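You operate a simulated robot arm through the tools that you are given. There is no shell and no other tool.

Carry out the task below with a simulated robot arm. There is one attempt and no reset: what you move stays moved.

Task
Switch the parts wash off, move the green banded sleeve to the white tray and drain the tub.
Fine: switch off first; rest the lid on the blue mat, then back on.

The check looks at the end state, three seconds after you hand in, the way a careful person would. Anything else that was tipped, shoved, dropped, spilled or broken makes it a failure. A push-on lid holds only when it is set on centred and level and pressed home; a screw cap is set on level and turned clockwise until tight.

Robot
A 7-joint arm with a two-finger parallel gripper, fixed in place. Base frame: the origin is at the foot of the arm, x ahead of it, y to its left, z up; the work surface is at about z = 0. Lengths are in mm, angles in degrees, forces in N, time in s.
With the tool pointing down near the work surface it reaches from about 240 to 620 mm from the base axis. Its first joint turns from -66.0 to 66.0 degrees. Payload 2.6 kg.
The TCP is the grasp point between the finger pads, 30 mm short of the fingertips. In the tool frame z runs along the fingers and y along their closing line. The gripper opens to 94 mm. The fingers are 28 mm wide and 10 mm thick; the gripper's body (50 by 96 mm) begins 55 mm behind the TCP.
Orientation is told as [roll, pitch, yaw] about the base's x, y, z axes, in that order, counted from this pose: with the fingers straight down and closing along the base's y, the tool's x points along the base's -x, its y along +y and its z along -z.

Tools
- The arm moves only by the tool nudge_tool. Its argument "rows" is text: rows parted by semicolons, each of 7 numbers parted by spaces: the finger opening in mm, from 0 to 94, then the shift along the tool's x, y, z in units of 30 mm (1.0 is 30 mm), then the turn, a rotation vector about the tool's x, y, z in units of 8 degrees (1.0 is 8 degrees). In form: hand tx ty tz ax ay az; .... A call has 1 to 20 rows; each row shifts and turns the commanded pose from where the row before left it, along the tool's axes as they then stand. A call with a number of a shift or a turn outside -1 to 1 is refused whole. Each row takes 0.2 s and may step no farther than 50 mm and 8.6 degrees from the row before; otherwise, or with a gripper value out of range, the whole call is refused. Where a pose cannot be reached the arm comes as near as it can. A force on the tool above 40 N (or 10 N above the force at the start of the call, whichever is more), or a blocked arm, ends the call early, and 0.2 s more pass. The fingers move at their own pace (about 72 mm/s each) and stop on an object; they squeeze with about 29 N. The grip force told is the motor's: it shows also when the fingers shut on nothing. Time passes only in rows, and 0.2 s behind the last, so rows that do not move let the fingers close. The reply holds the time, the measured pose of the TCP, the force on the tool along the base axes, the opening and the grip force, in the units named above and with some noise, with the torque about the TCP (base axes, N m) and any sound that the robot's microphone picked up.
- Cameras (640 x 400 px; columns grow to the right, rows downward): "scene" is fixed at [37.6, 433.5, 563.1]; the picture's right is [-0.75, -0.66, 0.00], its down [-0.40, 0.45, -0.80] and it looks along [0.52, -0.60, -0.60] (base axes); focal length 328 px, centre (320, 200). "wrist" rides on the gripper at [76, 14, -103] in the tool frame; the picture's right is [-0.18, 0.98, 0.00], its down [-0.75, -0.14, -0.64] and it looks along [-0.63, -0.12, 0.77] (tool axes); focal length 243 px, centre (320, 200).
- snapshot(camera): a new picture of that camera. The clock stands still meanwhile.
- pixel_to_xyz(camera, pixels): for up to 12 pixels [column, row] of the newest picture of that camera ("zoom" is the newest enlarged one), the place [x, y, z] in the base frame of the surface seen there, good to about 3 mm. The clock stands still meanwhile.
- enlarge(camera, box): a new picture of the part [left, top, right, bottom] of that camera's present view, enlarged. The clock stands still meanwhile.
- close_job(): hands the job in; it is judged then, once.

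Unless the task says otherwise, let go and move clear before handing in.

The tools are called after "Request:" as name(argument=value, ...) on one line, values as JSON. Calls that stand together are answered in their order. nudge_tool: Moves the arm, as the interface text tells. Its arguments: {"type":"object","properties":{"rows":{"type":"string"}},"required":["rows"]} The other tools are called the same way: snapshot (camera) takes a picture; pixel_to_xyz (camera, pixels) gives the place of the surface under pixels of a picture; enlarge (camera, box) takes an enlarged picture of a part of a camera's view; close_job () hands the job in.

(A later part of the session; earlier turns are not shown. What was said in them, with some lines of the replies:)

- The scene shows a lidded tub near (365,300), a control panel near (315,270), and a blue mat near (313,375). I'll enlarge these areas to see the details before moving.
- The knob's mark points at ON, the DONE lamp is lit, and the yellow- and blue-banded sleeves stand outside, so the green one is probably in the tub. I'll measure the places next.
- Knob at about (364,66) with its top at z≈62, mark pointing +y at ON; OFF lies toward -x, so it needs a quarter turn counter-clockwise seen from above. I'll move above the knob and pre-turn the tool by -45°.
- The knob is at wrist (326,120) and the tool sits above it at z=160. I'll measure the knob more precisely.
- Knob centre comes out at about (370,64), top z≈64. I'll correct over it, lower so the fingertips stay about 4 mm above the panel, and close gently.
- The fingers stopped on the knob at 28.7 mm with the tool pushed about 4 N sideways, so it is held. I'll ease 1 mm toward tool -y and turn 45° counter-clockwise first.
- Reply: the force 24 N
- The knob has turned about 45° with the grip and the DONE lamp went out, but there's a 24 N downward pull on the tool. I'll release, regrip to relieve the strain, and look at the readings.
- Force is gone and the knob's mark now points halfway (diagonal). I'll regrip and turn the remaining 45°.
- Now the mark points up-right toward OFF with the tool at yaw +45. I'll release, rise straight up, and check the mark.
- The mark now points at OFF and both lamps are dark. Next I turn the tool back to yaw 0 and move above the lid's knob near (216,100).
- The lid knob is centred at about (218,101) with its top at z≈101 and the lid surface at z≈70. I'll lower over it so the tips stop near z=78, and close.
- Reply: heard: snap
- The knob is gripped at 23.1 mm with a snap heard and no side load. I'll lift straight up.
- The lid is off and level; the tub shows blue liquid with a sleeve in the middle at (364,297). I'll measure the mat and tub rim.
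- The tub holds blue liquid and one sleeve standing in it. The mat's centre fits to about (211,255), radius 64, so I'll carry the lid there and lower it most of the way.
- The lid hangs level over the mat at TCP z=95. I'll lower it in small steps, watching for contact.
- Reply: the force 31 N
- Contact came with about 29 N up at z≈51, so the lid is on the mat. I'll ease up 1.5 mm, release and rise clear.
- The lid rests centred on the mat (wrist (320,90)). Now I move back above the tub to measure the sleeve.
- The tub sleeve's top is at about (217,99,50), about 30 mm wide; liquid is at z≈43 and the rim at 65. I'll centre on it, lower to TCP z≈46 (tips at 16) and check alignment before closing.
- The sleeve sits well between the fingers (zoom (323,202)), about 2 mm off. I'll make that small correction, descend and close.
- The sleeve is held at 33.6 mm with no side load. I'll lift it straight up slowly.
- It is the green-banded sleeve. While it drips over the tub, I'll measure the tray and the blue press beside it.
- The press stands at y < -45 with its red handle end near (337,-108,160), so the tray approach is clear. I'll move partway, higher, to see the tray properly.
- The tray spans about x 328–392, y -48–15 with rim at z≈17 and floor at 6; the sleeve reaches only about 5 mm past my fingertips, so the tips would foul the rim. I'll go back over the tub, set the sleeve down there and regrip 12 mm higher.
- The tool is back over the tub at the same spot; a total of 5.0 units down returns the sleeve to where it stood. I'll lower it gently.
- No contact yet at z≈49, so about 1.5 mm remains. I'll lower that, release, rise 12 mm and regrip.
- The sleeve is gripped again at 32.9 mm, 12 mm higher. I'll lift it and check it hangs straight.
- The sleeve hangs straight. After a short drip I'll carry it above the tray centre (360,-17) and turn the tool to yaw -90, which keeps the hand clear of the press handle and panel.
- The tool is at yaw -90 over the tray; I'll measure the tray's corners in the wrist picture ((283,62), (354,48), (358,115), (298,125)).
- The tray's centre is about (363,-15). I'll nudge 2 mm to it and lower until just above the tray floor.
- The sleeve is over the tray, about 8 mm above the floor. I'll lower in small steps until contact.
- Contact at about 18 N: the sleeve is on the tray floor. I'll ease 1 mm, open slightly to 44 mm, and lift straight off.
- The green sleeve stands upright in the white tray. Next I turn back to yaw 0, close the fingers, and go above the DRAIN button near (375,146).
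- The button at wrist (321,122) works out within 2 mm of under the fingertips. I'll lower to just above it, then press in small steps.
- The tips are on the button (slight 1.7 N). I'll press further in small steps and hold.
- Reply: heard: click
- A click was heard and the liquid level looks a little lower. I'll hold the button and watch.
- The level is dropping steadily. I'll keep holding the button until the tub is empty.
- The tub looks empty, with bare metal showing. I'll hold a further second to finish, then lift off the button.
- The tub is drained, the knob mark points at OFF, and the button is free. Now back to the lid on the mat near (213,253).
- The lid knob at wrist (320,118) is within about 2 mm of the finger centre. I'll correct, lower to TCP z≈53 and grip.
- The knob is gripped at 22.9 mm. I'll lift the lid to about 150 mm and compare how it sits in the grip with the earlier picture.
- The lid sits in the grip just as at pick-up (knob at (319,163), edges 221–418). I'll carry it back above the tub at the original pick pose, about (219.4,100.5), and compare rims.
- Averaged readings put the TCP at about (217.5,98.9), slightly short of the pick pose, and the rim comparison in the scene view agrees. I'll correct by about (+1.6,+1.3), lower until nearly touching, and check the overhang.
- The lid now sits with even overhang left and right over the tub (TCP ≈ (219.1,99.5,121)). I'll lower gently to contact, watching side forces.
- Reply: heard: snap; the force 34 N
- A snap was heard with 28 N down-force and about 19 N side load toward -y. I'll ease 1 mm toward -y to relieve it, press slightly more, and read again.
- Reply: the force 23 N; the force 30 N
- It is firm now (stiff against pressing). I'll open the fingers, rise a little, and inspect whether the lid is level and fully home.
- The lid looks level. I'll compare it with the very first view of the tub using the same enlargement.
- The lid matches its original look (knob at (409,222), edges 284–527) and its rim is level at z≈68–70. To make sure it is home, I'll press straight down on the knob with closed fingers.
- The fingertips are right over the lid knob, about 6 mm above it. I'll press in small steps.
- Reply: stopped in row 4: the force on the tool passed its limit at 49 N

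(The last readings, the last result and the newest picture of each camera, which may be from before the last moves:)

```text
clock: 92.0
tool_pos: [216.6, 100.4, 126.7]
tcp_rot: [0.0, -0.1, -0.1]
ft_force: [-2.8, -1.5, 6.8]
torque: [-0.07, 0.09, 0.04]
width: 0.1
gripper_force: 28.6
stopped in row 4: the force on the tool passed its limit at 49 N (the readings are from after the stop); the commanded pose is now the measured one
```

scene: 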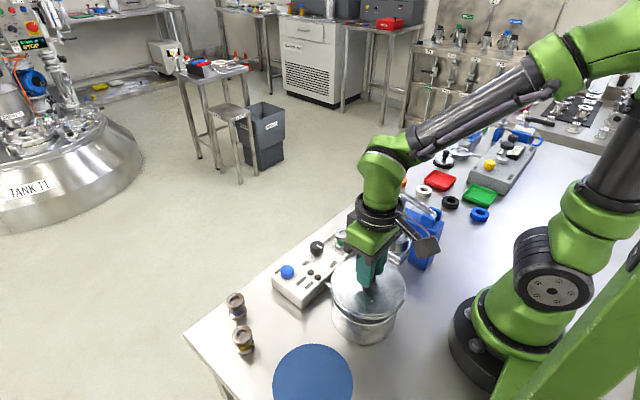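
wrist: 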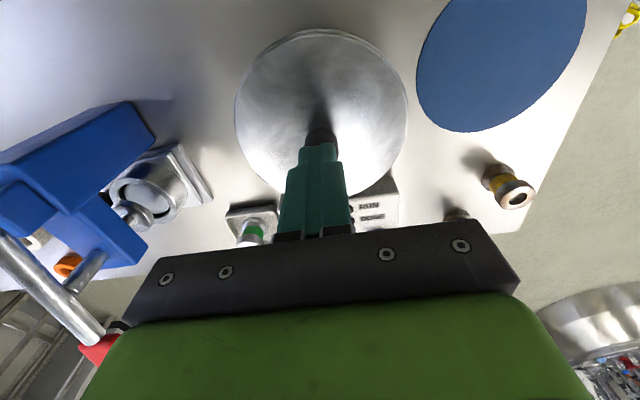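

The press reached 49 N with no further movement or snap, so the lid is home. I'll rise clear and take final pictures.

Request:
nudge_tool(rows="0 0 0 -0.4 0 0 0;0 0 0 -0.8 0 0 0;0 0 0 -1 0 0 0;0 0 0 -1 0 0 0;30 0 0 -1 0 0 0;30 -0.6 0.8 -0.5 0 0 0;30 -0.6 0.8 0 0 0 0;30 -0.6 0.8 0 0 0 0;30 -0.6 0.6 0 0 0 0;30 0 0 0 0 0 0;30 0 0 0 0 0 0")

Request:
snapshot(camera="scene")

Request:
snapshot(camera="wrist")

Request:
enlarge(camera="scene", box=[220, 220, 430, 370])

```text
clock: 94.4
tool_pos: [290.1, 189.5, 268.8]
tcp_rot: [0.0, -0.1, -0.1]
ft_force: [0.0, 0.9, 0.4]
torque: [-0.01, -0.03, 0.01]
width: 29.8
gripper_force: 0.0
```

```text
taken
```

scene: 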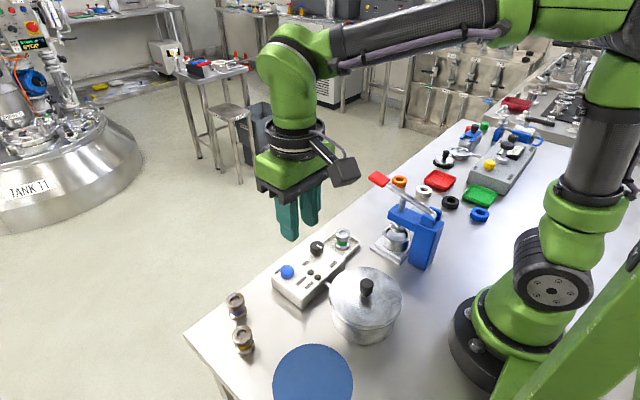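

```text
taken
```

wrist: 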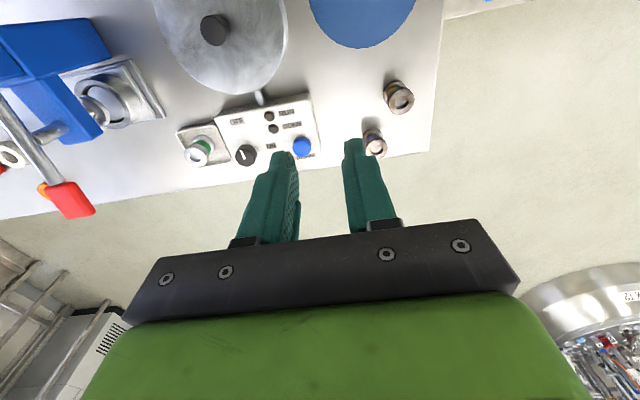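

```text
2.67 times, centred on (325, 295) of scene
```

zoom: 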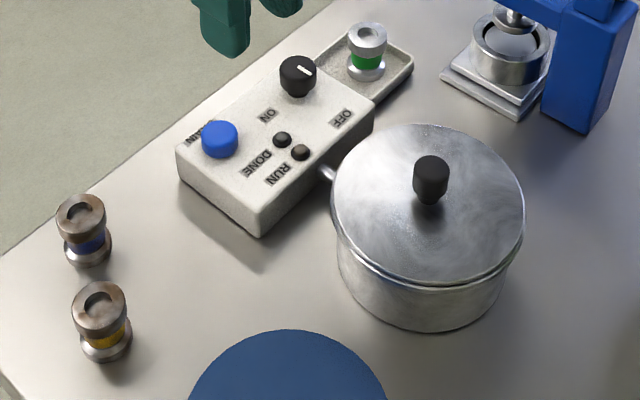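

The last pictures show the knob mark at OFF with both lamps dark. The green sleeve stands upright in the white tray (scene (343,238)), the lid is level on the drained tub (365,300), the mat is empty and the other sleeves are where they were. The arm is clear, so I'm handing in.

Request:
close_job()

```text
The job is handed in.
```

The last pictures and readings show the whole job done, and I've handed it in; no verdict has come back yet.

- **Parts wash:** I switched it off first. The knob mark points at OFF and both lamps are dark.
- **Green banded sleeve:** It stands upright in the white tray. My first grip was too low to clear the tray rim, so I set the sleeve back in the tub and regripped it higher before moving it.
- **Tub:** I held the DRAIN button until only bare metal showed in the tub, then kept it pressed about another second and a half.
- **Lid:** It rested on the blue mat during the work and is now back on the tub. I heard it snap on. Pressing the knob straight down afterwards, up to about 49 N, brought no second snap. It sits level and looks the same as in the first picture.

The blue- and yellow-banded sleeves and the press were not touched. I saw no drips on the bench. The gripper is open and clear of everything.
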